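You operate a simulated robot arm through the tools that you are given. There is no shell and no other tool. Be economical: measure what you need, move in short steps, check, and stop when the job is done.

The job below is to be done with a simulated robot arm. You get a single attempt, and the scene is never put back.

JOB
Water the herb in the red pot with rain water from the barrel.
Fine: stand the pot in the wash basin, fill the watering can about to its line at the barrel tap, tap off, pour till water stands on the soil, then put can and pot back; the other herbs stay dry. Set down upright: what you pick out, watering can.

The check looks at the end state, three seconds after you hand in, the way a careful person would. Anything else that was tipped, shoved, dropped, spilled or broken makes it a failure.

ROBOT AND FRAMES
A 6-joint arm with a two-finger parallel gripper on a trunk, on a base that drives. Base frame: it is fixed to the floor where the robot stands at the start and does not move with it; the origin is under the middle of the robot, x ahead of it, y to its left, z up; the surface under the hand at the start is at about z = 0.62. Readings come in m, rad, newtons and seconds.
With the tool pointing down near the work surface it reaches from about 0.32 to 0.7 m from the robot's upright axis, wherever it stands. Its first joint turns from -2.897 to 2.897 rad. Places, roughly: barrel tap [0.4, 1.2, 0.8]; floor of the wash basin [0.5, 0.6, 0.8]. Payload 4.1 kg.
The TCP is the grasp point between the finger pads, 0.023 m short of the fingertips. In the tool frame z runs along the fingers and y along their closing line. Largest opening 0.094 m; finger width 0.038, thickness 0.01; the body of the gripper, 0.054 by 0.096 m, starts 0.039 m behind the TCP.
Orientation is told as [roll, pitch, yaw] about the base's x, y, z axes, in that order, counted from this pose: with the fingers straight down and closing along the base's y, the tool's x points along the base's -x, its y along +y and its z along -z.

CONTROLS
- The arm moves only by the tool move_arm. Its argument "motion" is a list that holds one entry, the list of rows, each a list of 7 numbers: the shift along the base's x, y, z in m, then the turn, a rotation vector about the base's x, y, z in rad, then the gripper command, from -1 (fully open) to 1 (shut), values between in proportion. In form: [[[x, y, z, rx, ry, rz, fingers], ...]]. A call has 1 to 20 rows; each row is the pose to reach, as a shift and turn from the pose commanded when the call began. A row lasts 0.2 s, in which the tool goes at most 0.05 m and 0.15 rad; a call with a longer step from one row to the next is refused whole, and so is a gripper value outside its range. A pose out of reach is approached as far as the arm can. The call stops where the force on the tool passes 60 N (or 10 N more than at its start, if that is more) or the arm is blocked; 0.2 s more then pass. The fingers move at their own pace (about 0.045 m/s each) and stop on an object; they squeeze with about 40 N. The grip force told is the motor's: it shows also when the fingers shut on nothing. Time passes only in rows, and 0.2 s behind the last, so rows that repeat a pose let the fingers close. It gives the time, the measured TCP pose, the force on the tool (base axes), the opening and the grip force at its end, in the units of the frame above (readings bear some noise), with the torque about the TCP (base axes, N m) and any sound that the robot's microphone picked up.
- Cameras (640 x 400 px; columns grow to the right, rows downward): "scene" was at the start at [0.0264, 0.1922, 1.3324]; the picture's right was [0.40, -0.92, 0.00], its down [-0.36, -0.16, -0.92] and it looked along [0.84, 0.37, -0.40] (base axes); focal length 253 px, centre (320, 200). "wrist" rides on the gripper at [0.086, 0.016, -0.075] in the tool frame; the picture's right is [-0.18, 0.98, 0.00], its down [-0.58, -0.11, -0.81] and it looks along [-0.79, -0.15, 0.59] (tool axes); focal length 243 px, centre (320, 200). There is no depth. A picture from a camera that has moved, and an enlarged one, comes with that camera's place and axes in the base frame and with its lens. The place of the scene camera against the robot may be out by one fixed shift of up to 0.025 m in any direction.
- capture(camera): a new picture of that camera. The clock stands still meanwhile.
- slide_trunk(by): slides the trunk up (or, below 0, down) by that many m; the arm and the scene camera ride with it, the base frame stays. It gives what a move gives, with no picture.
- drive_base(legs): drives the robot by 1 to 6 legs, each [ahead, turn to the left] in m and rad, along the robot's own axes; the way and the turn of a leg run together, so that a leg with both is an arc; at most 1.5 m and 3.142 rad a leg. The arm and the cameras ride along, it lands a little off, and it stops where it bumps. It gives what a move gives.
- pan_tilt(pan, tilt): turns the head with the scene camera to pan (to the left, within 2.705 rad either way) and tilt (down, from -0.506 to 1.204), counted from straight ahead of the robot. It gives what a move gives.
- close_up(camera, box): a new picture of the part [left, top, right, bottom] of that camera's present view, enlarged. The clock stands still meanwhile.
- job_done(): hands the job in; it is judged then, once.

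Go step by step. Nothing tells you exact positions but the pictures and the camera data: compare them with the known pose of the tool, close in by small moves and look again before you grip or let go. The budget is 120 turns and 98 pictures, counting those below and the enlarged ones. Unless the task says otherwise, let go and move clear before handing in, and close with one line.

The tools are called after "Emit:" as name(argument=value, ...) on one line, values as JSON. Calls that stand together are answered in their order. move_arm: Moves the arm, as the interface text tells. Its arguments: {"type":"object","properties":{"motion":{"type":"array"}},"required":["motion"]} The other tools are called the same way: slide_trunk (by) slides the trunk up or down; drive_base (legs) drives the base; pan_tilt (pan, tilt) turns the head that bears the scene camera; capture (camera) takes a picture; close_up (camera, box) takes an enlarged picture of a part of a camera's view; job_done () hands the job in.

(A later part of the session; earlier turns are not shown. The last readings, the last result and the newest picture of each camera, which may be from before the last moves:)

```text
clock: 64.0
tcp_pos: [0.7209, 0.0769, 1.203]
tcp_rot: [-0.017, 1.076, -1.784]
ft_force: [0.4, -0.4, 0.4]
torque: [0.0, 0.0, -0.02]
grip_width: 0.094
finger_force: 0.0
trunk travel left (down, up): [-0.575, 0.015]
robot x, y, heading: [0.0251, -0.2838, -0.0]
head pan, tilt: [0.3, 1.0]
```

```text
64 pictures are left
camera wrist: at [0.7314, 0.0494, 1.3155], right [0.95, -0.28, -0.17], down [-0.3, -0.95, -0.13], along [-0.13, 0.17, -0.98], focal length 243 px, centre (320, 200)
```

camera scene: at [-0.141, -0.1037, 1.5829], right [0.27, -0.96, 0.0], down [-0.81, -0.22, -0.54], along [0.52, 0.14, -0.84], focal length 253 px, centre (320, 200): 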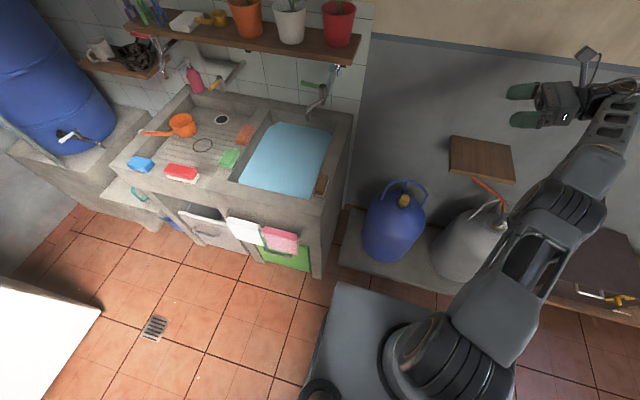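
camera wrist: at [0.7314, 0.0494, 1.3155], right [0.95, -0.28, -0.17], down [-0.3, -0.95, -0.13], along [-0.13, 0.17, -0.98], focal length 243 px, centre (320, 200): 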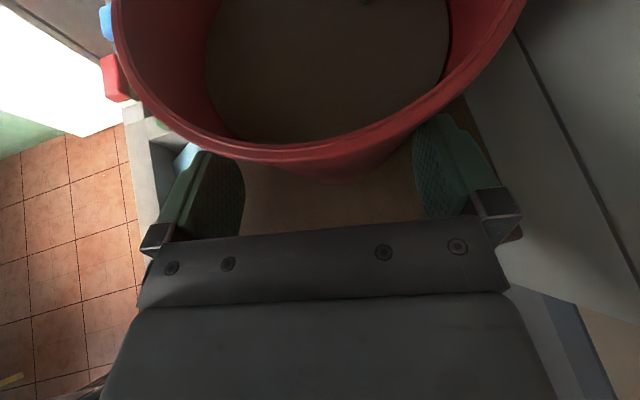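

Still clear. I'll go 15 mm further and then close lightly.

Emit:
move_arm(motion=[[[0.0017, 0.008, 0, 0, 0, 0, -1], [0.0035, 0.0157, 0, 0, 0, 0, -1], [0.0035, 0.0157, 0, 0, 0, 0, -1], [0.0035, 0.0157, 0, 0, 0, 0, -0.85], [0.0035, 0.0157, 0, 0, 0, 0, -0.85], [0.0035, 0.0157, 0, 0, 0, 0, -0.85]]])

Emit:
capture(camera="wrist")

```text
clock: 65.4
tcp_pos: [0.7167, 0.0904, 1.201]
tcp_rot: [-0.019, 1.078, -1.783]
ft_force: [1.0, 0.0, 0.0]
torque: [-0.03, -0.04, -0.02]
grip_width: 0.0876
finger_force: 0.8
out of reach, approached as far as the arm can: row 1, 2, 3, 4, 5, 6
trunk travel left (down, up): [-0.575, 0.015]
robot x, y, heading: [0.0292, -0.2795, 0.004]
head pan, tilt: [0.3, 1.0]
```

```text
63 pictures are left
camera wrist: at [0.7276, 0.0621, 1.3126], right [0.95, -0.28, -0.17], down [-0.3, -0.95, -0.13], along [-0.13, 0.17, -0.98], focal length 243 px, centre (320, 200)
```

wrist: 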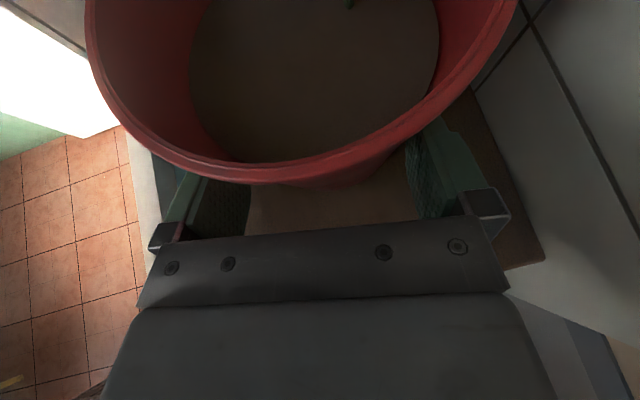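

Fingers are at 0.0876 m with light contact. I'll squeeze and try a 10 mm drag.

Emit:
move_arm(motion=[[[-0.006, 0, 0, 0, 0, 0, -0.7], [-0.006, 0, 0, 0, 0, 0, -0.5], [-0.006, 0, 0, 0, 0, 0, -0.5], [-0.007, -0.005, 0, 0, 0, 0, -0.5], [-0.007, -0.01, 0, 0, 0, 0, -0.5], [-0.007, -0.015, 0, 0, 0, 0, -0.5]]])

Emit:
capture(camera="wrist")

```text
clock: 66.8
tcp_pos: [0.7098, 0.0736, 1.2005]
tcp_rot: [-0.019, 1.076, -1.781]
ft_force: [0.2, 0.7, 0.0]
torque: [0.0, 0.03, -0.04]
grip_width: 0.0706
finger_force: 0.0
trunk travel left (down, up): [-0.575, 0.015]
robot x, y, heading: [0.0265, -0.2823, 0.003]
head pan, tilt: [0.3, 1.0]
```

```text
62 pictures are left
camera wrist: at [0.7209, 0.0469, 1.313], right [0.95, -0.28, -0.17], down [-0.3, -0.95, -0.13], along [-0.13, 0.17, -0.98], focal length 243 px, centre (320, 200)
```

wrist: 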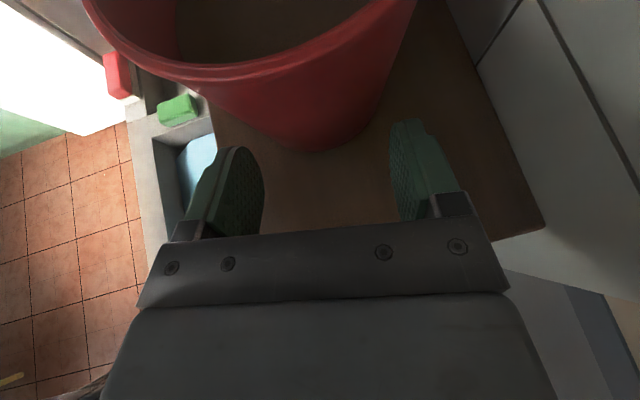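

The pads slip off the glazed pot when they're ahead of its middle; it's now near (0.715, 0.141), by the white pot. A rim pinch from above on the front side is the better grasp. I'll retreat, turn the fingers forward again and check the shelf.

Emit:
move_arm(motion=[[[-0.007, -0.03, 0.01, 0, 0, 0, -1], [-0.014, -0.065, 0.02, 0, 0, 0, -1], [-0.02, -0.1, 0.03, 0, 0, 0, -1], [-0.04, -0.14, 0.04, 0, 0, -0.14, -1], [-0.07, -0.17, 0.05, 0, 0, -0.28, -1], [-0.1, -0.2, 0.05, 0, 0, -0.42, -1], [-0.13, -0.23, 0.05, 0, 0, -0.56, -1], [-0.16, -0.25, 0.05, 0, 0, -0.7, -1], [-0.19, -0.27, 0.05, 0, 0, -0.84, -1], [-0.22, -0.27, 0.05, 0, 0, -0.98, -1], [-0.25, -0.27, 0.05, 0, 0, -1.12, -1], [-0.28, -0.27, 0.05, 0, 0, -1.26, -1], [-0.3, -0.27, 0.05, 0, 0, -1.36, -1], [-0.3, -0.27, 0.05, 0, 0, -1.36, -1]]])

Emit:
pan_tilt(pan=0.4, tilt=0.45)

Emit:
capture(camera="scene")

```text
clock: 69.8
tcp_pos: [0.4353, -0.2265, 1.272]
tcp_rot: [-0.105, 1.25, 3.115]
ft_force: [-0.1, 0.3, -0.2]
torque: [0.06, -0.02, 0.02]
grip_width: 0.094
finger_force: 0.0
out of reach, approached as far as the arm can: row 11, 12, 13, 14
trunk travel left (down, up): [-0.575, 0.015]
robot x, y, heading: [0.0271, -0.2808, 0.003]
head pan, tilt: [0.3, 1.0]
```

```text
clock: 70.7
tcp_pos: [0.4361, -0.2266, 1.2712]
tcp_rot: [-0.097, 1.246, 3.12]
ft_force: [-0.6, -0.1, -0.5]
torque: [-0.01, 0.03, 0.0]
grip_width: 0.0941
finger_force: 0.1
trunk travel left (down, up): [-0.575, 0.015]
robot x, y, heading: [0.027, -0.2808, 0.006]
head pan, tilt: [0.4, 0.45]
```

```text
61 pictures are left
camera scene: at [0.0532, -0.0907, 1.6283], right [0.39, -0.92, 0.0], down [-0.4, -0.17, -0.9], along [0.83, 0.35, -0.44], focal length 253 px, centre (320, 200)
```

scene: 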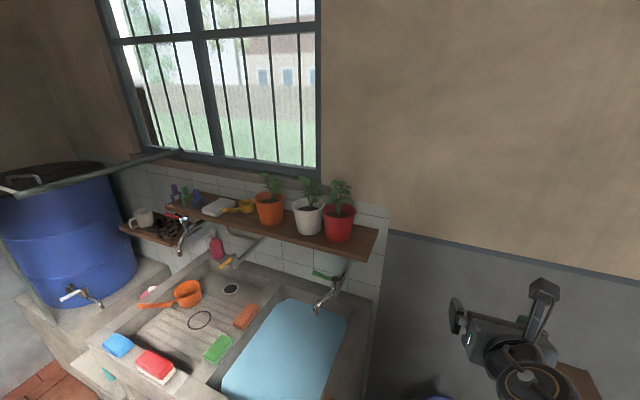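

The white pot is still upright with red close beside it. I'm driving the base back in front of the shelf.

Emit:
drive_base(legs=[[-0.2, 0], [0, 1.57], [0.37, 0], [0, -1.57], [0.17, 0]])

Emit:
move_arm(motion=[[[0.0, 0, 0.01, 0, 0.14, 0, -1], [0.0, 0, 0.03, 0, 0.28, 0, -1], [0.0, 0, 0.05, 0, 0.42, 0, -1], [0.0, 0, 0.07, 0, 0.56, 0, -1], [0.0, 0, 0.09, 0, 0.7, 0, -1], [0.0, 0, 0.1, 0, 0.84, 0, -1], [0.0, 0, 0.1, 0, 0.98, 0, -1], [0.0, 0, 0.1, 0, 1.12, 0, -1], [0.0, 0, 0.1, 0, 1.24, 0, -1], [0.0, 0, 0.1, 0, 1.24, 0, -1]]])

```text
clock: 83.1
tcp_pos: [0.3977, 0.1506, 1.2702]
tcp_rot: [-0.141, 1.241, 3.085]
ft_force: [0.2, -0.2, -0.2]
torque: [0.03, -0.05, 0.01]
grip_width: 0.0939
finger_force: 0.1
trunk travel left (down, up): [-0.575, 0.015]
robot x, y, heading: [-0.0102, 0.0918, 0.007]
head pan, tilt: [0.4, 0.45]
```

```text
clock: 85.3
tcp_pos: [0.3966, 0.1517, 1.3697]
tcp_rot: [-0.086, 0.002, 3.123]
ft_force: [0.4, -0.4, 0.1]
torque: [0.0, 0.02, 0.01]
grip_width: 0.0941
finger_force: 0.0
out of reach, approached as far as the arm can: row 1, 2
trunk travel left (down, up): [-0.575, 0.015]
robot x, y, heading: [-0.0093, 0.0916, 0.012]
head pan, tilt: [0.4, 0.45]
```

The tool is vertical. I'll yaw it so the fingers close along x, with the camera on the right side.

Emit:
move_arm(motion=[[[0.01, 0, 0, -0.006, 0.006, -0.143, -1], [0.02, 0, 0, -0.012, 0.012, -0.285, -1], [0.03, 0, 0, -0.018, 0.018, -0.428, -1], [0.04, 0, 0, -0.0245, 0.0245, -0.571, -1], [0.05, 0, 0, -0.031, 0.031, -0.714, -1], [0.06, 0, 0, -0.037, 0.037, -0.856, -1], [0.07, 0, 0, -0.043, 0.043, -1.0, -1], [0.08, 0, 0, -0.049, 0.049, -1.142, -1], [0.09, 0, 0, -0.055, 0.055, -1.285, -1], [0.1, 0, 0, -0.061, 0.061, -1.427, -1], [0.1, 0, 0, -0.0675, 0.0675, -1.57, -1], [0.1, 0, 0, -0.0675, 0.0675, -1.57, -1]]])

Emit:
capture(camera="wrist")

Emit:
pan_tilt(pan=0.0, tilt=0.45)

Emit:
capture(camera="scene")

```text
clock: 87.9
tcp_pos: [0.4958, 0.1513, 1.3712]
tcp_rot: [0.0, 0.006, 1.552]
ft_force: [0.2, -0.5, 0.5]
torque: [-0.02, 0.01, 0.01]
grip_width: 0.0939
finger_force: 0.1
trunk travel left (down, up): [-0.575, 0.015]
robot x, y, heading: [-0.0118, 0.0903, 0.015]
head pan, tilt: [0.4, 0.45]
```

```text
60 pictures are left
camera wrist: at [0.4778, 0.0657, 1.4466], right [-0.98, 0.2, 0.0], down [0.12, 0.58, 0.8], along [0.16, 0.79, -0.59], focal length 243 px, centre (320, 200)
```

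wrist: 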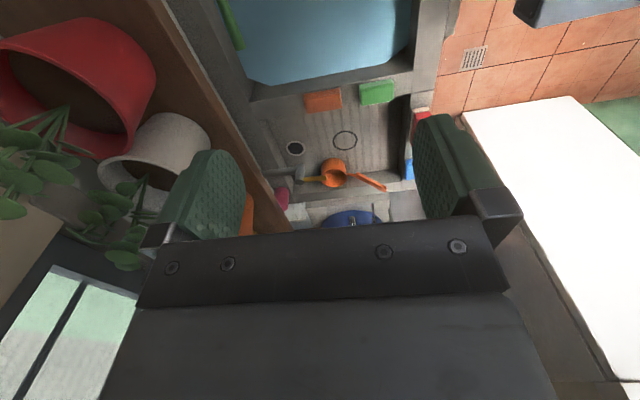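

```text
clock: 88.8
tcp_pos: [0.4967, 0.1519, 1.3713]
tcp_rot: [-0.002, 0.004, 1.554]
ft_force: [0.4, 0.5, 0.2]
torque: [0.02, 0.02, -0.01]
grip_width: 0.0939
finger_force: 0.1
trunk travel left (down, up): [-0.575, 0.015]
robot x, y, heading: [-0.0105, 0.0937, 0.012]
head pan, tilt: [0.0, 0.45]
```

```text
59 pictures are left
camera scene: at [0.0203, 0.2476, 1.6284], right [0.01, -1.0, 0.0], down [-0.44, -0.01, -0.9], along [0.9, 0.01, -0.44], focal length 253 px, centre (320, 200)
```

scene: 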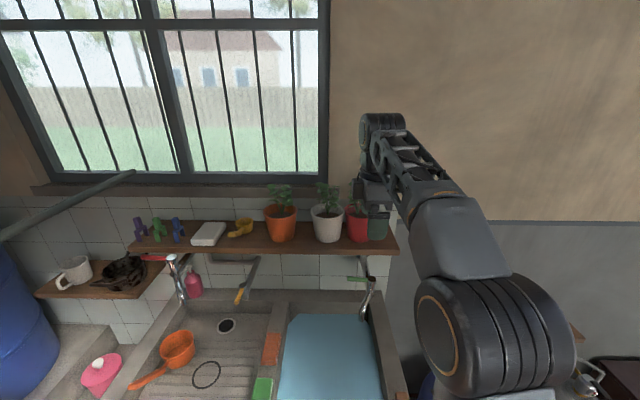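

Emit:
close_up(camera="scene", box=[255, 165, 415, 265])

```text
4.00 times, centred on (335, 215) of scene
camera zoom: at [0.0203, 0.2476, 1.6284], right [0.01, -1.0, 0.0], down [-0.44, -0.01, -0.9], along [0.9, 0.01, -0.44], focal length 1014 px, centre (260, 140)
```

zoom: 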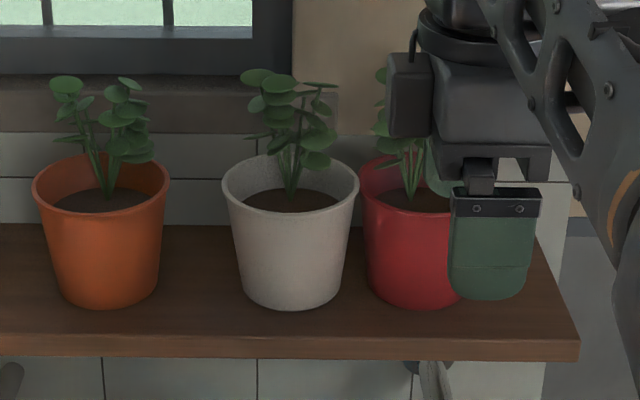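

Red is now at about (0.715, 0.136), in line with the others, and the white pot hasn't moved. I'll bring the gripper over its front rim, part-opened and tilted about 15° to lean away from the plant.

Emit:
move_arm(motion=[[[0.03, -0.004, -0.01, 0, -0.13, 0, 0.1], [0.06, -0.008, -0.02, 0, -0.26, 0, 0.1], [0.09, -0.012, -0.03, 0, -0.26, 0, 0.1], [0.123, -0.016, -0.035, 0, -0.26, 0, 0.1], [0.135, -0.016, -0.035, 0, -0.26, 0, 0.1], [0.135, -0.016, -0.035, 0, -0.26, 0, 0.1]]])

Emit:
capture(camera="wrist")

Emit:
close_up(camera="scene", box=[255, 145, 415, 245])

```text
clock: 90.2
tcp_pos: [0.6316, 0.1368, 1.3364]
tcp_rot: [-0.262, 0.0, 1.553]
ft_force: [0.3, 1.6, 0.2]
torque: [0.03, 0.01, -0.03]
grip_width: 0.0423
finger_force: 0.1
trunk travel left (down, up): [-0.575, 0.015]
robot x, y, heading: [-0.0108, 0.0904, 0.013]
head pan, tilt: [0.0, 0.45]
```

```text
57 pictures are left
camera wrist: at [0.5945, 0.0503, 1.4042], right [-0.95, 0.2, -0.25], down [-0.09, 0.58, 0.81], along [0.31, 0.79, -0.53], focal length 243 px, centre (320, 200)
```

wrist: 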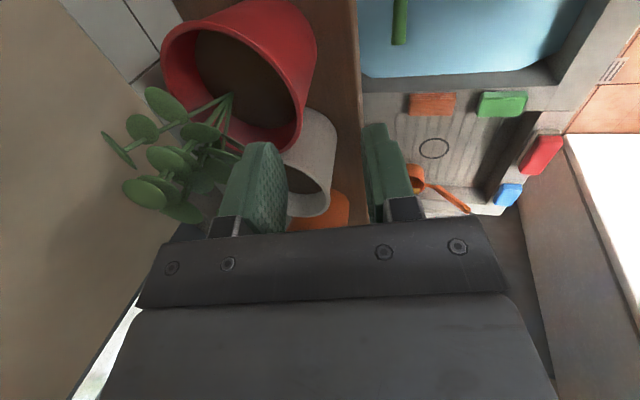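

```text
4.00 times, centred on (335, 195) of scene
camera zoom: at [0.0203, 0.2475, 1.6284], right [0.01, -1.0, 0.0], down [-0.44, -0.01, -0.9], along [0.9, 0.01, -0.44], focal length 1014 px, centre (260, 220)
```

zoom: 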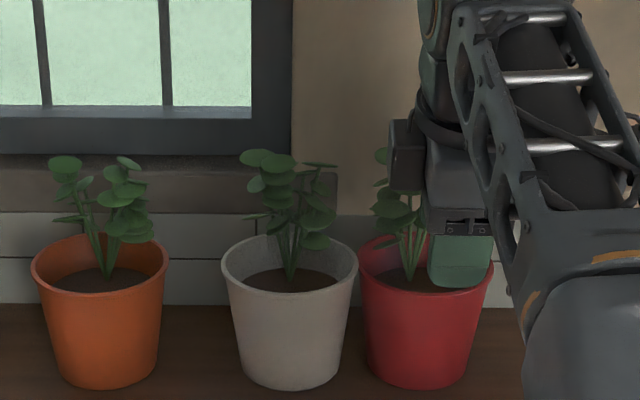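

The geometry agrees: rim centre ≈ (0.716, 0.137), and the leaves sit mostly to the back. I'll move over the front rim and lower part way.

Emit:
move_arm(motion=[[[0.018, 0, 0, 0, 0, 0, 0.1], [0.034, 0, -0.01, 0, 0, 0, 0.1], [0.034, 0, -0.03, 0, 0, 0, 0.1], [0.034, 0, -0.045, 0, 0, 0, 0.1], [0.034, 0, -0.045, 0, 0, 0, 0.1]]])

Emit:
capture(camera="wrist")

```text
clock: 91.3
tcp_pos: [0.6651, 0.1343, 1.2886]
tcp_rot: [-0.261, -0.002, 1.554]
ft_force: [-1.3, 0.3, -0.1]
torque: [0.0, -0.01, -0.02]
grip_width: 0.0425
finger_force: 0.0
out of reach, approached as far as the arm can: row 1, 2, 3
trunk travel left (down, up): [-0.575, 0.015]
robot x, y, heading: [-0.0101, 0.0911, 0.011]
head pan, tilt: [0.0, 0.45]
```

```text
55 pictures are left
camera wrist: at [0.6278, 0.0486, 1.3578], right [-0.95, 0.2, -0.25], down [-0.09, 0.58, 0.81], along [0.31, 0.79, -0.53], focal length 243 px, centre (320, 200)
```

wrist: 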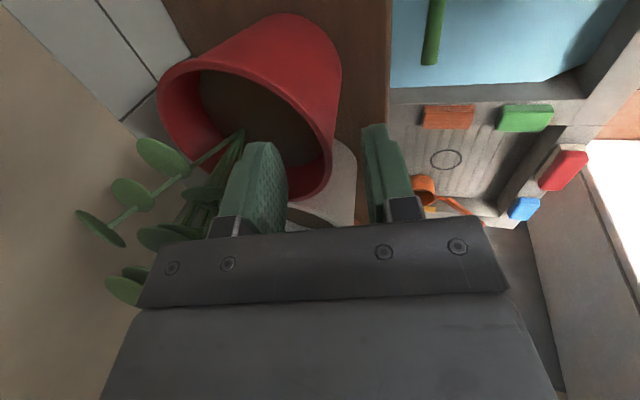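

The inner finger is over the soil and the outer one is in front of the wall, with no contact. I'll lower the last 2 cm.

Emit:
move_arm(motion=[[[0.001, 0.002, -0.007, 0, 0, 0, 0.1], [0.002, 0.002, -0.014, 0, 0, 0, 0.1], [0.002, 0.002, -0.02, 0, 0, 0, 0.1], [0.002, 0.002, -0.02, 0, 0, 0, 0.1]]])

Emit:
capture(camera="wrist")

```text
clock: 92.3
tcp_pos: [0.6702, 0.1363, 1.2715]
tcp_rot: [-0.259, 0.0, 1.554]
ft_force: [0.2, -0.1, 0.0]
torque: [0.05, 0.0, 0.01]
grip_width: 0.0424
finger_force: 0.0
trunk travel left (down, up): [-0.575, 0.015]
robot x, y, heading: [-0.0108, 0.0928, 0.015]
head pan, tilt: [0.0, 0.45]
```

```text
54 pictures are left
camera wrist: at [0.6337, 0.0508, 1.3402], right [-0.95, 0.2, -0.25], down [-0.09, 0.58, 0.81], along [0.31, 0.79, -0.53], focal length 243 px, centre (320, 200)
```

wrist: 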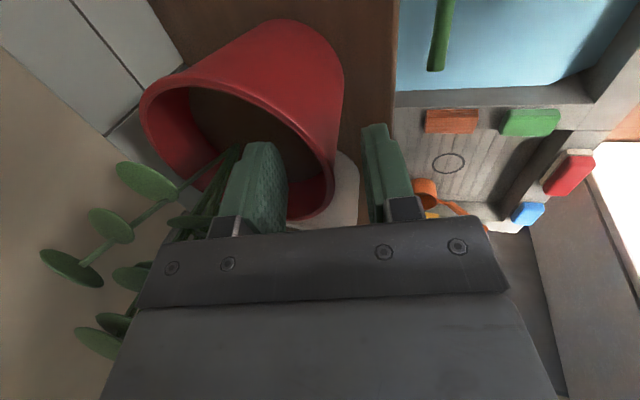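

No leaf contact. I'll go 4 mm deeper, then close on the wall.

Emit:
move_arm(motion=[[[0.0, 0, -0.004, 0, 0, 0, 0.1], [0.0, 0, -0.004, 0, 0, 0, 0.5], [0.0, 0, -0.004, 0, 0, 0, 0.8], [0.0, 0, -0.004, 0, 0, 0, 1], [0.0, 0, -0.004, 0, 0, 0, 1], [0.0, 0, -0.004, 0, 0, 0, 1], [0.0, 0, -0.004, 0, 0, 0, 1]]])

Emit:
capture(camera="wrist")

```text
clock: 94.0
tcp_pos: [0.6727, 0.136, 1.2697]
tcp_rot: [-0.26, 0.001, 1.554]
ft_force: [0.4, -0.1, -3.9]
torque: [0.05, 0.2, 0.01]
grip_width: 0.0028
finger_force: 40.4
out of reach, approached as far as the arm can: row 1, 2, 3, 4, 5, 6, 7
trunk travel left (down, up): [-0.575, 0.015]
robot x, y, heading: [-0.0111, 0.0923, 0.013]
head pan, tilt: [0.0, 0.45]
```

```text
53 pictures are left
camera wrist: at [0.6355, 0.0513, 1.3369], right [-0.95, 0.2, -0.25], down [-0.09, 0.58, 0.81], along [0.31, 0.79, -0.53], focal length 243 px, centre (320, 200)
```

wrist: 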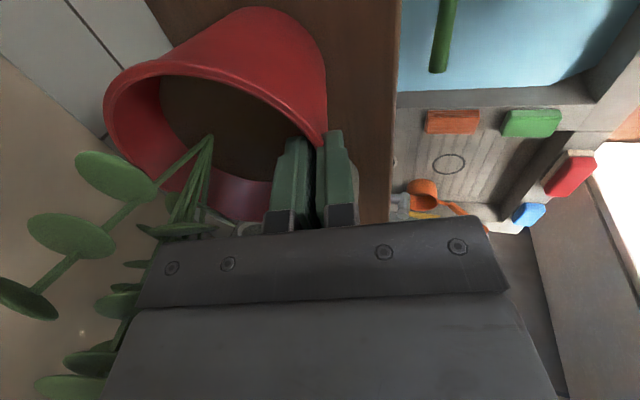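

The wall is pinched (2.8 mm, 40 N). I'll lift slightly as a test.

Emit:
move_arm(motion=[[[-0.002, 0, 0.006, 0, 0, 0, 1], [-0.004, 0, 0.012, 0, 0, 0, 1], [-0.006, 0, 0.02, 0, 0, 0, 1], [-0.006, 0, 0.02, 0, 0, 0, 1], [-0.006, 0, 0.02, 0, 0, 0, 1]]])

Emit:
capture(camera="wrist")

Emit:
close_up(camera="scene", box=[255, 145, 415, 245])

```text
clock: 95.2
tcp_pos: [0.6665, 0.1375, 1.2871]
tcp_rot: [-0.261, -0.001, 1.552]
ft_force: [0.0, 0.4, -3.0]
torque: [0.0, 0.16, 0.01]
grip_width: 0.0029
finger_force: 39.9
trunk travel left (down, up): [-0.575, 0.015]
robot x, y, heading: [-0.0098, 0.0917, 0.009]
head pan, tilt: [0.0, 0.45]
```

```text
52 pictures are left
camera wrist: at [0.6286, 0.0514, 1.3562], right [-0.95, 0.2, -0.25], down [-0.09, 0.58, 0.81], along [0.31, 0.79, -0.53], focal length 243 px, centre (320, 200)
```

wrist: 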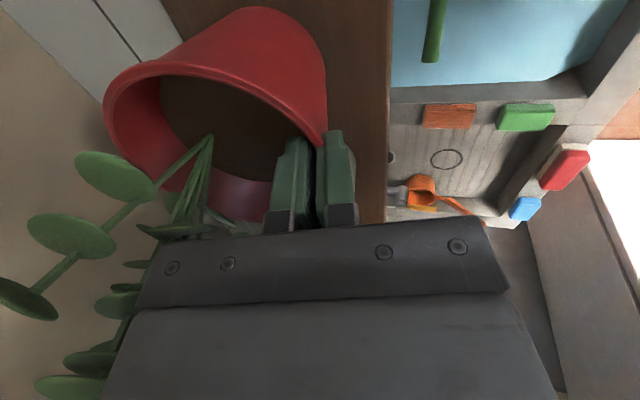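

```text
4.00 times, centred on (335, 195) of scene
camera zoom: at [0.0208, 0.2475, 1.6284], right [0.01, -1.0, 0.0], down [-0.44, -0.01, -0.9], along [0.9, 0.01, -0.44], focal length 1014 px, centre (260, 220)
```

zoom: 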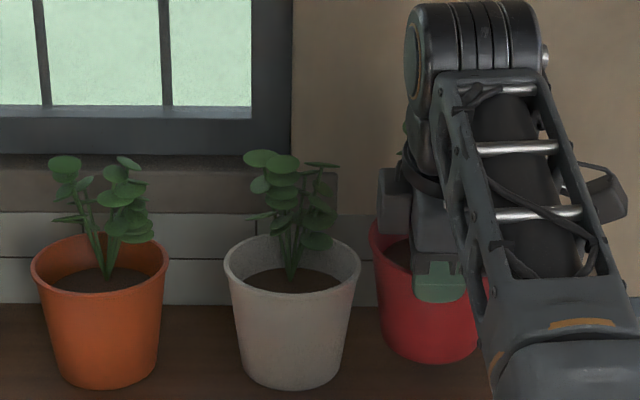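

The pot lifts rigidly and weighs only about 0.3 kg. I'll bring it clear of the shelf, level it, and carry it over to the basin.

Emit:
move_arm(motion=[[[0, 0, 0.02, 0, 0, 0, 1], [-0.03, -0.01, 0.03, 0, 0.03, 0, 1], [-0.07, -0.01, 0.03, 0, 0.06, 0, 1], [-0.11, -0.01, 0.03, 0, 0.09, 0, 1], [-0.15, -0.01, 0.03, 0, 0.12, 0, 1], [-0.19, -0.01, 0.03, 0, 0.12, 0, 1], [-0.22, 0.01, 0.03, 0, 0.12, 0, 1], [-0.225, 0.05, 0.03, 0, 0.12, 0, 1], [-0.225, 0.09, 0.03, 0, 0.12, 0, 1], [-0.225, 0.13, 0.03, 0, 0.12, 0, 1], [-0.225, 0.17, 0.03, 0, 0.12, 0, 1], [-0.225, 0.21, 0.03, 0, 0.12, 0, 1], [-0.225, 0.25, 0.03, 0, 0.12, 0, 1], [-0.225, 0.29, 0.03, 0, 0.12, 0, 1], [-0.225, 0.33, 0.03, 0, 0.12, 0, 1], [-0.22, 0.365, 0.03, 0, 0.12, 0, 1], [-0.22, 0.365, 0.03, 0, 0.12, 0, 1]]])

Emit:
slide_trunk(by=-0.28)

Emit:
pan_tilt(pan=0.6, tilt=0.55)

Emit:
capture(camera="scene")

Emit:
capture(camera="wrist")

```text
clock: 98.8
tcp_pos: [0.4464, 0.5019, 1.3159]
tcp_rot: [-0.139, 0.004, 1.552]
ft_force: [0.2, -0.1, -3.5]
torque: [0.0, 0.19, -0.03]
grip_width: 0.0029
finger_force: 40.2
out of reach, approached as far as the arm can: row 1, 3, 4, 5, 6, 7, 8, 9, 10, 11, 12, 13
trunk travel left (down, up): [-0.575, 0.015]
robot x, y, heading: [-0.0109, 0.0908, 0.016]
head pan, tilt: [0.0, 0.45]
```

```text
clock: 101.6
tcp_pos: [0.4453, 0.5009, 1.0385]
tcp_rot: [-0.139, 0.001, 1.553]
ft_force: [-0.1, 0.2, -3.0]
torque: [0.0, 0.15, 0.02]
grip_width: 0.0028
finger_force: 40.4
trunk travel left (down, up): [-0.295, 0.295]
robot x, y, heading: [-0.0083, 0.0925, 0.013]
head pan, tilt: [0.0, 0.45]
```

```text
clock: 102.6
tcp_pos: [0.4452, 0.5, 1.0364]
tcp_rot: [-0.142, 0.001, 1.553]
ft_force: [0.0, 0.3, -3.1]
torque: [0.06, 0.14, 0.02]
grip_width: 0.0029
finger_force: 39.9
trunk travel left (down, up): [-0.295, 0.295]
robot x, y, heading: [-0.0092, 0.0905, 0.009]
head pan, tilt: [0.6, 0.55]
```

```text
50 pictures are left
camera scene: at [0.0021, 0.2983, 1.3393], right [0.57, -0.82, 0.0], down [-0.43, -0.3, -0.85], along [0.7, 0.49, -0.52], focal length 253 px, centre (320, 200)
```

scene: 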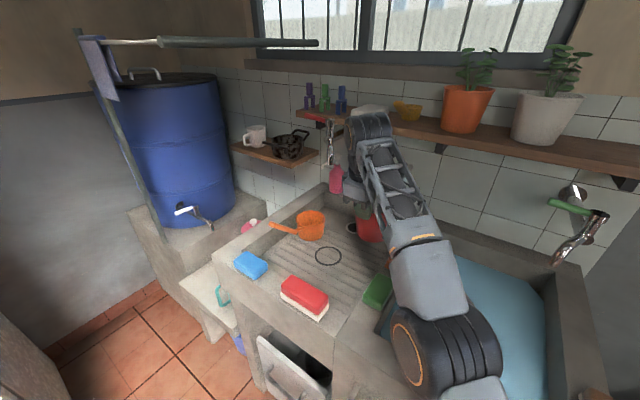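

```text
49 pictures are left
camera wrist: at [0.4175, 0.4148, 1.1097], right [-0.97, 0.2, -0.14], down [0.0, 0.58, 0.81], along [0.24, 0.79, -0.57], focal length 243 px, centre (320, 200)
```

wrist: 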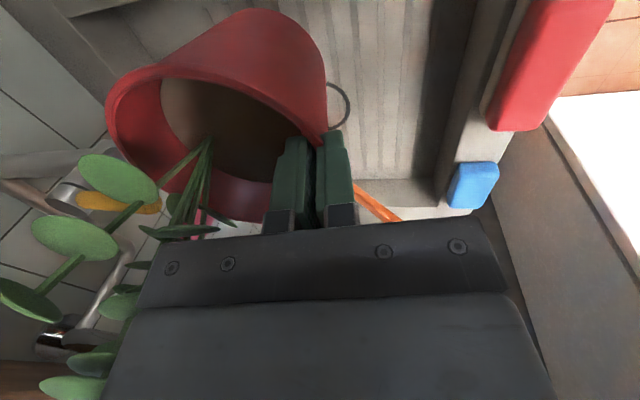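

The pot is over the basin, its bottom at about z 0.94. I'll lower with the arm to just above the floor.

Emit:
move_arm(motion=[[[0.005, 0.005, -0.03, 0, 0, 0, 1], [0.01, 0.01, -0.06, 0, 0, 0, 1], [0.01, 0.01, -0.09, 0, 0, 0, 1], [0.01, 0.01, -0.115, 0, 0, 0, 1], [0.01, 0.01, -0.115, 0, 0, 0, 1]]])

Emit:
capture(camera="wrist")

Emit:
capture(camera="scene")

```text
clock: 103.8
tcp_pos: [0.4563, 0.5112, 0.9203]
tcp_rot: [-0.142, 0.0, 1.553]
ft_force: [-0.2, 0.5, -3.4]
torque: [0.04, 0.19, 0.03]
grip_width: 0.0029
finger_force: 40.1
trunk travel left (down, up): [-0.295, 0.295]
robot x, y, heading: [-0.0111, 0.0919, 0.011]
head pan, tilt: [0.6, 0.55]
```

```text
48 pictures are left
camera wrist: at [0.4275, 0.425, 0.9927], right [-0.97, 0.2, -0.14], down [0.0, 0.58, 0.81], along [0.24, 0.79, -0.57], focal length 243 px, centre (320, 200)
```

wrist: 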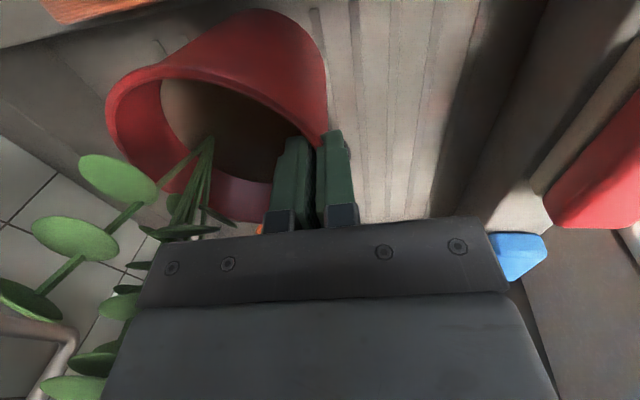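

```text
47 pictures are left
camera scene: at [0.0021, 0.2984, 1.3392], right [0.58, -0.82, 0.0], down [-0.43, -0.3, -0.85], along [0.7, 0.49, -0.52], focal length 253 px, centre (320, 200)
```

scene: 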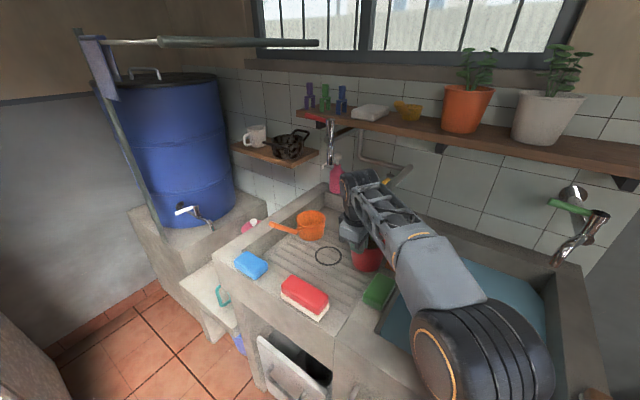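

Nearly down. I'm lowering in small steps and watching the force.

Emit:
move_arm(motion=[[[0, 0, -0.006, 0, 0, 0, 1], [0, 0, -0.012, 0, 0, 0, 1], [0, 0, -0.017, 0, 0, 0, 1], [0, 0, -0.017, 0, 0, 0, 1]]])

Emit:
move_arm(motion=[[[0, 0, -0.003, 0, 0, 0, 1], [0, 0, -0.003, 0, 0, 0, 1]]])

Emit:
capture(camera="wrist")

```text
clock: 104.8
tcp_pos: [0.4563, 0.5114, 0.9045]
tcp_rot: [-0.141, 0.004, 1.553]
ft_force: [0.4, -1.1, -3.5]
torque: [0.02, 0.21, 0.02]
grip_width: 0.0026
finger_force: 39.6
trunk travel left (down, up): [-0.295, 0.295]
robot x, y, heading: [-0.0108, 0.0916, 0.013]
head pan, tilt: [0.6, 0.55]
```

```text
clock: 105.4
tcp_pos: [0.4567, 0.5095, 0.9015]
tcp_rot: [-0.141, 0.001, 1.554]
ft_force: [0.9, 0.9, -3.4]
torque: [0.03, 0.18, 0.0]
grip_width: 0.0027
finger_force: 40.2
trunk travel left (down, up): [-0.295, 0.295]
robot x, y, heading: [-0.009, 0.0896, 0.01]
head pan, tilt: [0.6, 0.55]
```

```text
46 pictures are left
camera wrist: at [0.4277, 0.4246, 0.9746], right [-0.97, 0.2, -0.14], down [0.0, 0.58, 0.81], along [0.24, 0.79, -0.57], focal length 243 px, centre (320, 200)
```

wrist: 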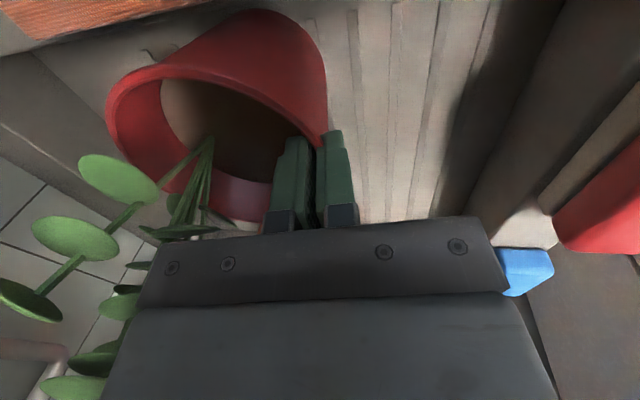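

Not yet touching (still 3.4 N hanging). I'll keep going in small steps.

Emit:
move_arm(motion=[[[0, 0, -0.004, 0, 0, 0, 1], [0, 0, -0.004, 0, 0, 0, 1]]])

Emit:
move_arm(motion=[[[0, 0, -0.004, 0, 0, 0, 1], [0, 0, -0.004, 0, 0, 0, 1]]])

Emit:
move_arm(motion=[[[0, 0, -0.004, 0, 0, 0, 1], [0, 0, -0.004, 0, 0, 0, 1]]])

```text
clock: 106.0
tcp_pos: [0.4574, 0.5114, 0.8979]
tcp_rot: [-0.14, 0.0, 1.554]
ft_force: [0.0, -0.4, -3.9]
torque: [0.02, 0.18, 0.01]
grip_width: 0.0026
finger_force: 39.5
trunk travel left (down, up): [-0.295, 0.295]
robot x, y, heading: [-0.0127, 0.0918, 0.01]
head pan, tilt: [0.6, 0.55]
```

```text
clock: 106.6
tcp_pos: [0.4566, 0.51, 0.8938]
tcp_rot: [-0.141, 0.001, 1.553]
ft_force: [0.7, -0.6, -3.7]
torque: [0.04, 0.17, -0.02]
grip_width: 0.0025
finger_force: 40.2
trunk travel left (down, up): [-0.295, 0.295]
robot x, y, heading: [-0.0107, 0.0914, 0.011]
head pan, tilt: [0.6, 0.55]
```

```text
clock: 107.2
tcp_pos: [0.4561, 0.5104, 0.8898]
tcp_rot: [-0.141, 0.001, 1.554]
ft_force: [-0.7, 0.2, -4.2]
torque: [0.02, 0.2, -0.02]
grip_width: 0.0028
finger_force: 40.2
trunk travel left (down, up): [-0.295, 0.295]
robot x, y, heading: [-0.0099, 0.0945, 0.013]
head pan, tilt: [0.6, 0.55]
```

Emit:
move_arm(motion=[[[0, 0, -0.004, 0, 0, 0, 1], [0, 0, -0.004, 0, 0, 0, 1]]])

Emit:
move_arm(motion=[[[0, 0, -0.004, 0, 0, 0, 1], [0, 0, -0.004, 0, 0, 0, 1]]])

Emit:
capture(camera="wrist")

Emit:
close_up(camera="scene", box=[300, 180, 460, 320])

```text
clock: 107.8
tcp_pos: [0.4551, 0.5097, 0.8865]
tcp_rot: [-0.141, 0.002, 1.554]
ft_force: [0.0, 0.0, -3.1]
torque: [0.07, 0.2, -0.01]
grip_width: 0.0028
finger_force: 40.3
trunk travel left (down, up): [-0.295, 0.295]
robot x, y, heading: [-0.0094, 0.0913, 0.016]
head pan, tilt: [0.6, 0.55]
```

```text
clock: 108.4
tcp_pos: [0.4563, 0.5107, 0.8822]
tcp_rot: [-0.142, 0.001, 1.553]
ft_force: [-0.6, -0.1, -3.1]
torque: [0.03, 0.18, -0.03]
grip_width: 0.0026
finger_force: 40.2
trunk travel left (down, up): [-0.295, 0.295]
robot x, y, heading: [-0.0117, 0.0914, 0.014]
head pan, tilt: [0.6, 0.55]
```

```text
45 pictures are left
camera wrist: at [0.4272, 0.4245, 0.9546], right [-0.97, 0.2, -0.14], down [0.0, 0.58, 0.81], along [0.24, 0.79, -0.57], focal length 243 px, centre (320, 200)
```

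wrist: 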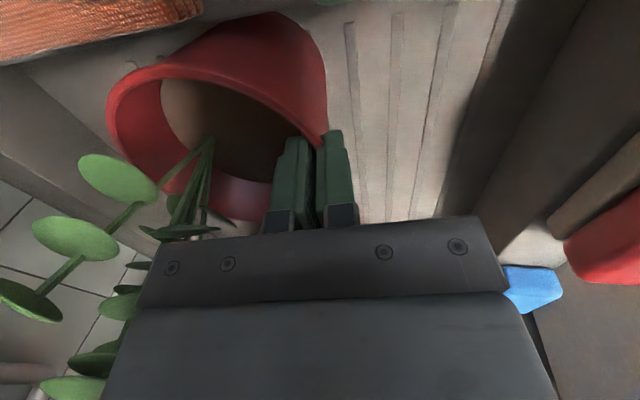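

```text
2.86 times, centred on (380, 250) of scene
camera zoom: at [0.0021, 0.2983, 1.3393], right [0.58, -0.82, 0.0], down [-0.43, -0.3, -0.85], along [0.7, 0.49, -0.52], focal length 724 px, centre (149, 57)
```

zoom: 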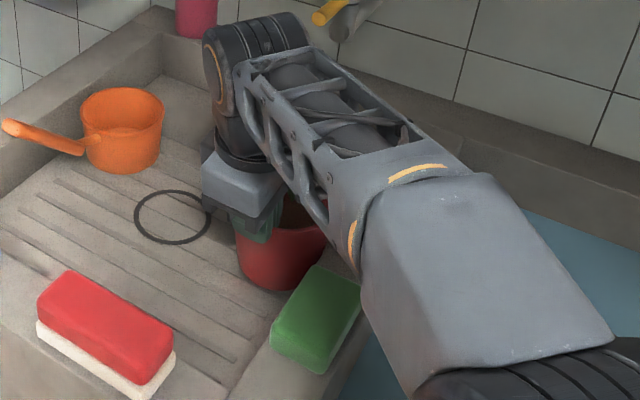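

Still hanging, with the bottom near 0.78. I'm continuing down.

Emit:
move_arm(motion=[[[0, 0, -0.004, 0, 0, 0, 1], [0, 0, -0.004, 0, 0, 0, 1]]])

Emit:
move_arm(motion=[[[0, 0, -0.004, 0, 0, 0, 1], [0, 0, -0.004, 0, 0, 0, 1]]])

Emit:
move_arm(motion=[[[0, 0, -0.004, 0, 0, 0, 1], [0, 0, -0.004, 0, 0, 0, 1]]])

```text
clock: 109.0
tcp_pos: [0.4568, 0.5105, 0.8783]
tcp_rot: [-0.142, 0.003, 1.553]
ft_force: [0.2, 3.0, -2.5]
torque: [0.06, 0.1, 0.08]
grip_width: 0.0028
finger_force: 40.0
trunk travel left (down, up): [-0.295, 0.295]
robot x, y, heading: [-0.011, 0.0915, 0.007]
head pan, tilt: [0.6, 0.55]
```

```text
clock: 109.6
tcp_pos: [0.4573, 0.5112, 0.8745]
tcp_rot: [-0.141, 0.002, 1.554]
ft_force: [-0.6, 4.0, -1.7]
torque: [0.04, 0.11, 0.19]
grip_width: 0.0028
finger_force: 39.4
trunk travel left (down, up): [-0.295, 0.295]
robot x, y, heading: [-0.0092, 0.0875, 0.008]
head pan, tilt: [0.6, 0.55]
```

```text
clock: 110.2
tcp_pos: [0.4566, 0.5119, 0.8694]
tcp_rot: [-0.142, 0.003, 1.554]
ft_force: [0.8, 4.7, 0.1]
torque: [0.05, 0.02, 0.24]
grip_width: 0.0029
finger_force: 39.7
trunk travel left (down, up): [-0.295, 0.295]
robot x, y, heading: [-0.0156, 0.0935, 0.015]
head pan, tilt: [0.6, 0.55]
```

The pot is brushing the divider's inner wall on its −y side. I'll lift, shift 35 mm to +y, and lower again.

Emit:
move_arm(motion=[[[0, 0, 0.015, 0, 0, 0, 1], [0, 0.02, 0.015, 0, 0, 0, 1], [0.0, 0.035, 0.015, 0, 0, 0, 1], [0, 0.035, 0.008, 0, 0, 0, 1], [0, 0.035, 0.0, 0, 0, 0, 1], [0, 0.035, 0.0, 0, 0, 0, 1]]])

Emit:
move_arm(motion=[[[0, 0, -0.004, 0, 0, 0, 1], [0, 0, -0.004, 0, 0, 0, 1]]])

Emit:
capture(camera="wrist")

Emit:
close_up(camera="scene", box=[300, 180, 460, 320])

```text
clock: 111.6
tcp_pos: [0.4551, 0.5456, 0.8694]
tcp_rot: [-0.142, 0.002, 1.553]
ft_force: [-0.2, -0.6, -3.6]
torque: [0.05, 0.17, 0.02]
grip_width: 0.0026
finger_force: 40.0
trunk travel left (down, up): [-0.295, 0.295]
robot x, y, heading: [-0.0104, 0.0909, 0.01]
head pan, tilt: [0.6, 0.55]
```

```text
clock: 112.2
tcp_pos: [0.454, 0.5464, 0.8682]
tcp_rot: [-0.145, -0.003, 1.553]
ft_force: [-1.9, -1.2, 13.8]
torque: [0.12, 0.05, 0.02]
grip_width: 0.0025
finger_force: 40.5
trunk travel left (down, up): [-0.295, 0.295]
robot x, y, heading: [-0.0146, 0.0941, 0.009]
head pan, tilt: [0.6, 0.55]
```

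```text
43 pictures are left
camera wrist: at [0.4262, 0.4598, 0.9413], right [-0.97, 0.2, -0.14], down [0.0, 0.58, 0.81], along [0.25, 0.79, -0.56], focal length 243 px, centre (320, 200)
```

wrist: 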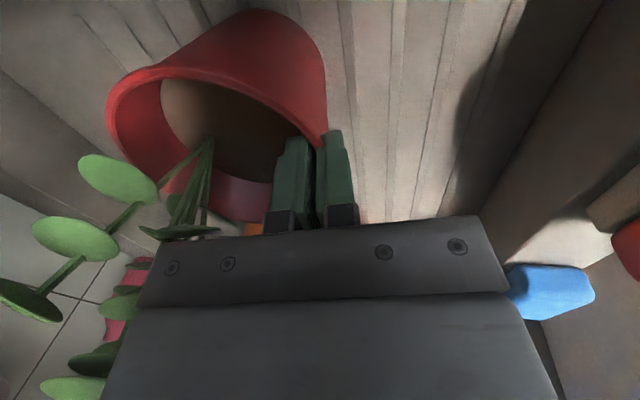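

```text
2.86 times, centred on (380, 250) of scene
camera zoom: at [0.0007, 0.2971, 1.3398], right [0.58, -0.82, 0.0], down [-0.43, -0.3, -0.85], along [0.7, 0.49, -0.52], focal length 724 px, centre (149, 57)
```

zoom: 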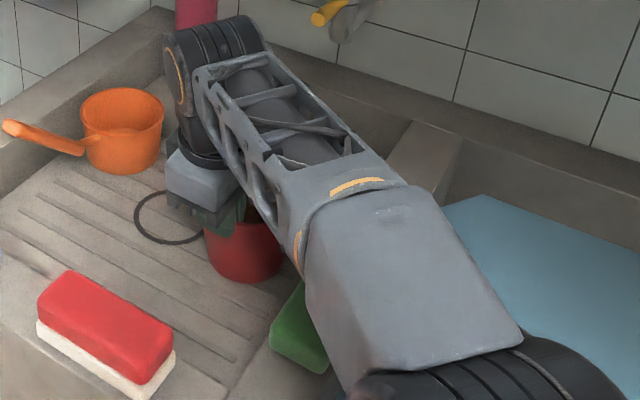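

It's on the floor (14 N contact). I'll ease off, open the fingers and rise clear.

Emit:
move_arm(motion=[[[0, 0, 0.003, 0, 0, 0, 1], [0, 0, 0.003, 0, 0, 0, 0.6], [0, 0, 0.003, 0, 0, 0, 0.15], [0, 0, 0.003, 0, 0, 0, 0.15], [0, 0, 0.003, 0, 0, 0, 0.15]]])

Emit:
capture(camera="wrist")

```text
clock: 113.4
tcp_pos: [0.4556, 0.5456, 0.8699]
tcp_rot: [-0.143, 0.001, 1.552]
ft_force: [0.7, -0.2, -0.2]
torque: [0.0, -0.01, 0.01]
grip_width: 0.0399
finger_force: 0.2
trunk travel left (down, up): [-0.295, 0.295]
robot x, y, heading: [-0.0141, 0.0913, 0.01]
head pan, tilt: [0.6, 0.55]
```

```text
41 pictures are left
camera wrist: at [0.4267, 0.4601, 0.9423], right [-0.97, 0.2, -0.14], down [0.0, 0.58, 0.81], along [0.24, 0.79, -0.57], focal length 243 px, centre (320, 200)
```

wrist: 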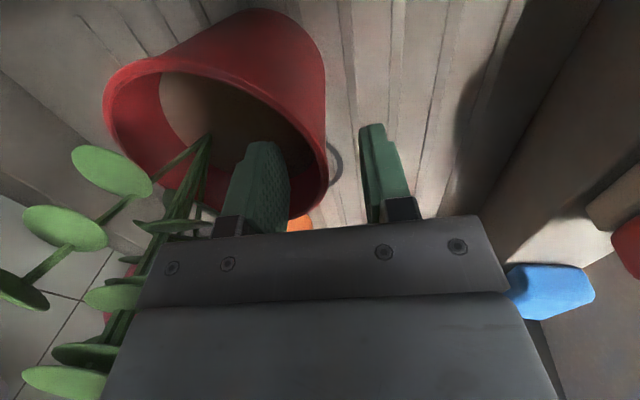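

The pot is standing free. I'm raising and retracting the arm.

Emit:
move_arm(motion=[[[-0.003, 0, 0.03, 0, 0, 0, 0.15], [-0.008, 0, 0.07, 0, 0, 0, 0.15], [-0.015, 0, 0.11, 0, 0, 0, 0.15], [-0.02, 0, 0.15, 0, 0.0, 0, 0], [-0.02, 0, 0.19, 0, 0.05, 0, -0.2], [-0.02, -0.03, 0.2, 0, 0.1, 0, -0.5], [-0.02, -0.07, 0.2, 0, 0.14, 0, -1], [-0.02, -0.11, 0.2, 0, 0.14, 0, -1], [-0.02, -0.15, 0.2, 0, 0.14, 0, -1], [-0.02, -0.19, 0.2, 0, 0.14, 0, -1], [-0.02, -0.23, 0.2, 0, 0.14, 0, -1], [-0.02, -0.27, 0.2, 0, 0.14, 0, -1], [-0.03, -0.31, 0.2, 0, 0.14, 0, -1], [-0.03, -0.35, 0.2, 0, 0.14, 0, -1]]])

Emit:
drive_base(legs=[[-0.22, 0], [0, 1.57], [0.5, 0], [0, -1.2]])

Emit:
pan_tilt(pan=0.0, tilt=0.85)

Emit:
capture(camera="scene")

```text
clock: 116.4
tcp_pos: [0.4244, 0.1949, 1.0704]
tcp_rot: [-0.003, 0.004, 1.554]
ft_force: [0.3, -0.4, -0.5]
torque: [0.02, -0.01, 0.01]
grip_width: 0.0939
finger_force: 0.2
out of reach, approached as far as the arm can: row 4, 5, 6, 7
trunk travel left (down, up): [-0.295, 0.295]
robot x, y, heading: [-0.0134, 0.0919, 0.007]
head pan, tilt: [0.6, 0.55]
```

```text
clock: 127.4
tcp_pos: [0.1259, 0.8419, 1.0702]
tcp_rot: [-0.002, 0.004, 1.934]
ft_force: [0.1, 0.6, 0.1]
torque: [0.02, 0.0, -0.02]
grip_width: 0.0942
finger_force: 0.1
trunk travel left (down, up): [-0.295, 0.295]
robot x, y, heading: [-0.2436, 0.5805, 0.394]
head pan, tilt: [0.6, 0.55]
```

```text
clock: 128.4
tcp_pos: [0.1237, 0.8408, 1.0713]
tcp_rot: [-0.003, 0.004, 1.933]
ft_force: [-0.2, 0.5, 0.9]
torque: [-0.02, -0.02, 0.01]
grip_width: 0.0941
finger_force: 0.0
trunk travel left (down, up): [-0.295, 0.295]
robot x, y, heading: [-0.2439, 0.585, 0.395]
head pan, tilt: [0.0, 0.85]
```

```text
40 pictures are left
camera scene: at [-0.2878, 0.7337, 1.314], right [0.38, -0.92, 0.0], down [-0.69, -0.29, -0.66], along [0.61, 0.25, -0.75], focal length 253 px, centre (320, 200)
```

scene: 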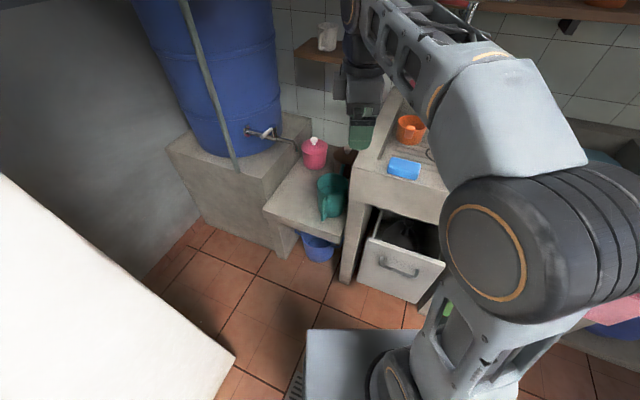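

Emit:
close_up(camera="scene", box=[230, 100, 390, 240])

```text
2.86 times, centred on (310, 170) of scene
camera zoom: at [-0.2878, 0.7337, 1.314], right [0.38, -0.92, 0.0], down [-0.69, -0.29, -0.66], along [0.61, 0.25, -0.75], focal length 724 px, centre (349, 286)
```

zoom: 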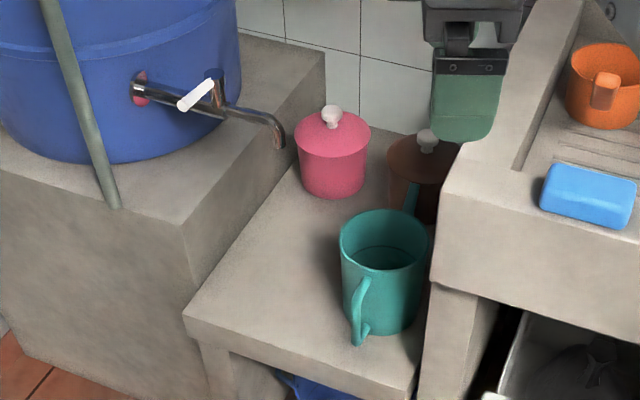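

The teal item is the watering can on the low step: handle toward the front, spout behind, with a fill line inside. The tap spout end is at about (0.416, 1.127, 0.70), above the step. I'll shift the base left for a better reach, swinging the arm clear of the fridge.

Emit:
drive_base(legs=[[0, -1.96], [-0.17, 0], [0, 2.14]])

Emit:
move_arm(motion=[[[0.02, -0.01, -0.02, 0, 0, -0.13, -1], [0.04, -0.02, -0.05, 0, 0, -0.26, -1], [0.06, -0.03, -0.08, 0, 0, -0.39, -1], [0.08, -0.04, -0.11, 0, 0, -0.52, -1], [0.1, -0.05, -0.14, 0, 0, -0.65, -1], [0.12, -0.06, -0.17, 0, 0, -0.78, -1], [0.14, -0.07, -0.2, 0, 0, -0.91, -1], [0.16, -0.08, -0.22, 0, 0, -1.06, -1], [0.16, -0.08, -0.22, 0, 0, -1.06, -1]]])

Emit:
capture(camera="wrist")

```text
clock: 139.7
tcp_pos: [0.0765, 1.0688, 1.0711]
tcp_rot: [0.0, 0.003, 2.105]
ft_force: [0.3, -0.1, 0.4]
torque: [0.0, 0.01, -0.03]
grip_width: 0.0942
finger_force: 0.1
trunk travel left (down, up): [-0.295, 0.295]
robot x, y, heading: [-0.2385, 0.7513, 0.564]
head pan, tilt: [0.0, 0.85]
```

```text
clock: 141.7
tcp_pos: [0.2384, 0.9903, 0.8477]
tcp_rot: [-0.001, 0.004, 1.043]
ft_force: [-0.5, 0.3, -0.4]
torque: [0.01, -0.01, 0.03]
grip_width: 0.0938
finger_force: 0.0
trunk travel left (down, up): [-0.295, 0.295]
robot x, y, heading: [-0.2406, 0.7523, 0.562]
head pan, tilt: [0.0, 0.85]
```

```text
38 pictures are left
camera wrist: at [0.1791, 0.9228, 0.9242], right [-0.76, 0.65, 0.0], down [0.39, 0.45, 0.8], along [0.53, 0.61, -0.59], focal length 243 px, centre (320, 200)
```

wrist: 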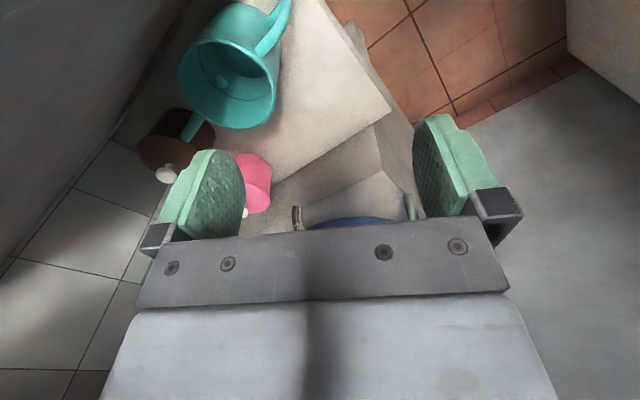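

I see the can clearly: rim centre about (0.39, 0.967), handle toward the front, spout to the back. A second view will give me the heights.

Emit:
move_arm(motion=[[[0.02, -0.01, -0.02, 0, 0, 0, -0.3], [0.05, -0.02, -0.04, 0, 0, 0, -0.1], [0.08, -0.03, -0.06, 0, 0, 0, 0.1], [0.08, -0.03, -0.08, 0, 0, 0, 0.1], [0.08, -0.03, -0.08, 0, 0, 0, 0.1]]])

Emit:
capture(camera="wrist")

```text
clock: 142.9
tcp_pos: [0.3166, 0.9575, 0.77]
tcp_rot: [-0.002, 0.005, 1.044]
ft_force: [-0.2, 0.6, 0.2]
torque: [0.0, 0.0, -0.01]
grip_width: 0.0424
finger_force: 0.0
trunk travel left (down, up): [-0.295, 0.295]
robot x, y, heading: [-0.2419, 0.7531, 0.57]
head pan, tilt: [0.0, 0.85]
```

```text
37 pictures are left
camera wrist: at [0.2581, 0.8912, 0.8457], right [-0.76, 0.65, 0.0], down [0.39, 0.45, 0.8], along [0.53, 0.61, -0.59], focal length 243 px, centre (320, 200)
```

wrist: 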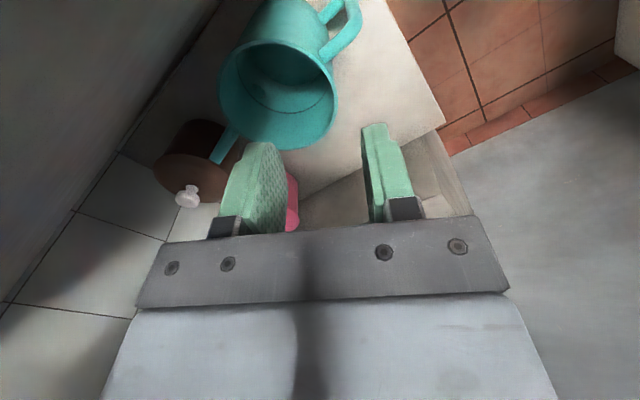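

Rim centre is (0.380, 0.968, 0.611), diameter 0.121, with the handle at about 170°. I'll pinch the wall from above at 140°, beside the handle, so I'm positioning above it.

Emit:
move_arm(motion=[[[0.01, 0.02, -0.02, 0, 0, -0.08, 0.1], [0.0184, 0.0485, -0.05, 0, 0, -0.17, 0.1], [0.0184, 0.0485, -0.09, 0, 0, -0.17, 0.1], [0.0184, 0.0485, -0.115, 0, 0, -0.17, 0.1], [0.0184, 0.0485, -0.115, 0, 0, -0.17, 0.1]]])

Emit:
capture(camera="wrist")

```text
clock: 144.1
tcp_pos: [0.3373, 1.0065, 0.655]
tcp_rot: [-0.001, 0.004, 0.875]
ft_force: [-0.5, 0.2, 0.1]
torque: [0.01, 0.01, -0.02]
grip_width: 0.0423
finger_force: 0.2
trunk travel left (down, up): [-0.295, 0.295]
robot x, y, heading: [-0.2436, 0.751, 0.57]
head pan, tilt: [0.0, 0.85]
```

```text
36 pictures are left
camera wrist: at [0.2688, 0.9503, 0.7306], right [-0.64, 0.77, 0.0], down [0.46, 0.38, 0.8], along [0.62, 0.51, -0.59], focal length 243 px, centre (320, 200)
```

wrist: 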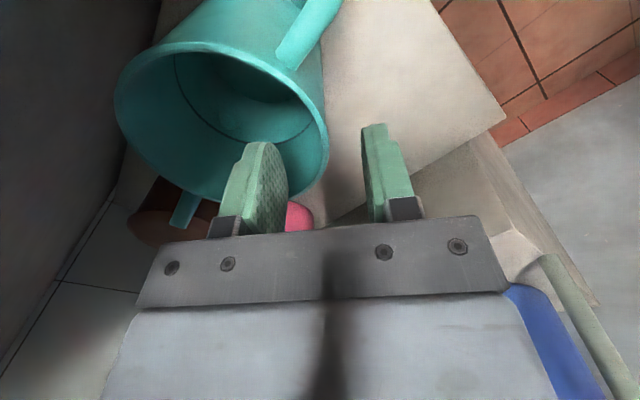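

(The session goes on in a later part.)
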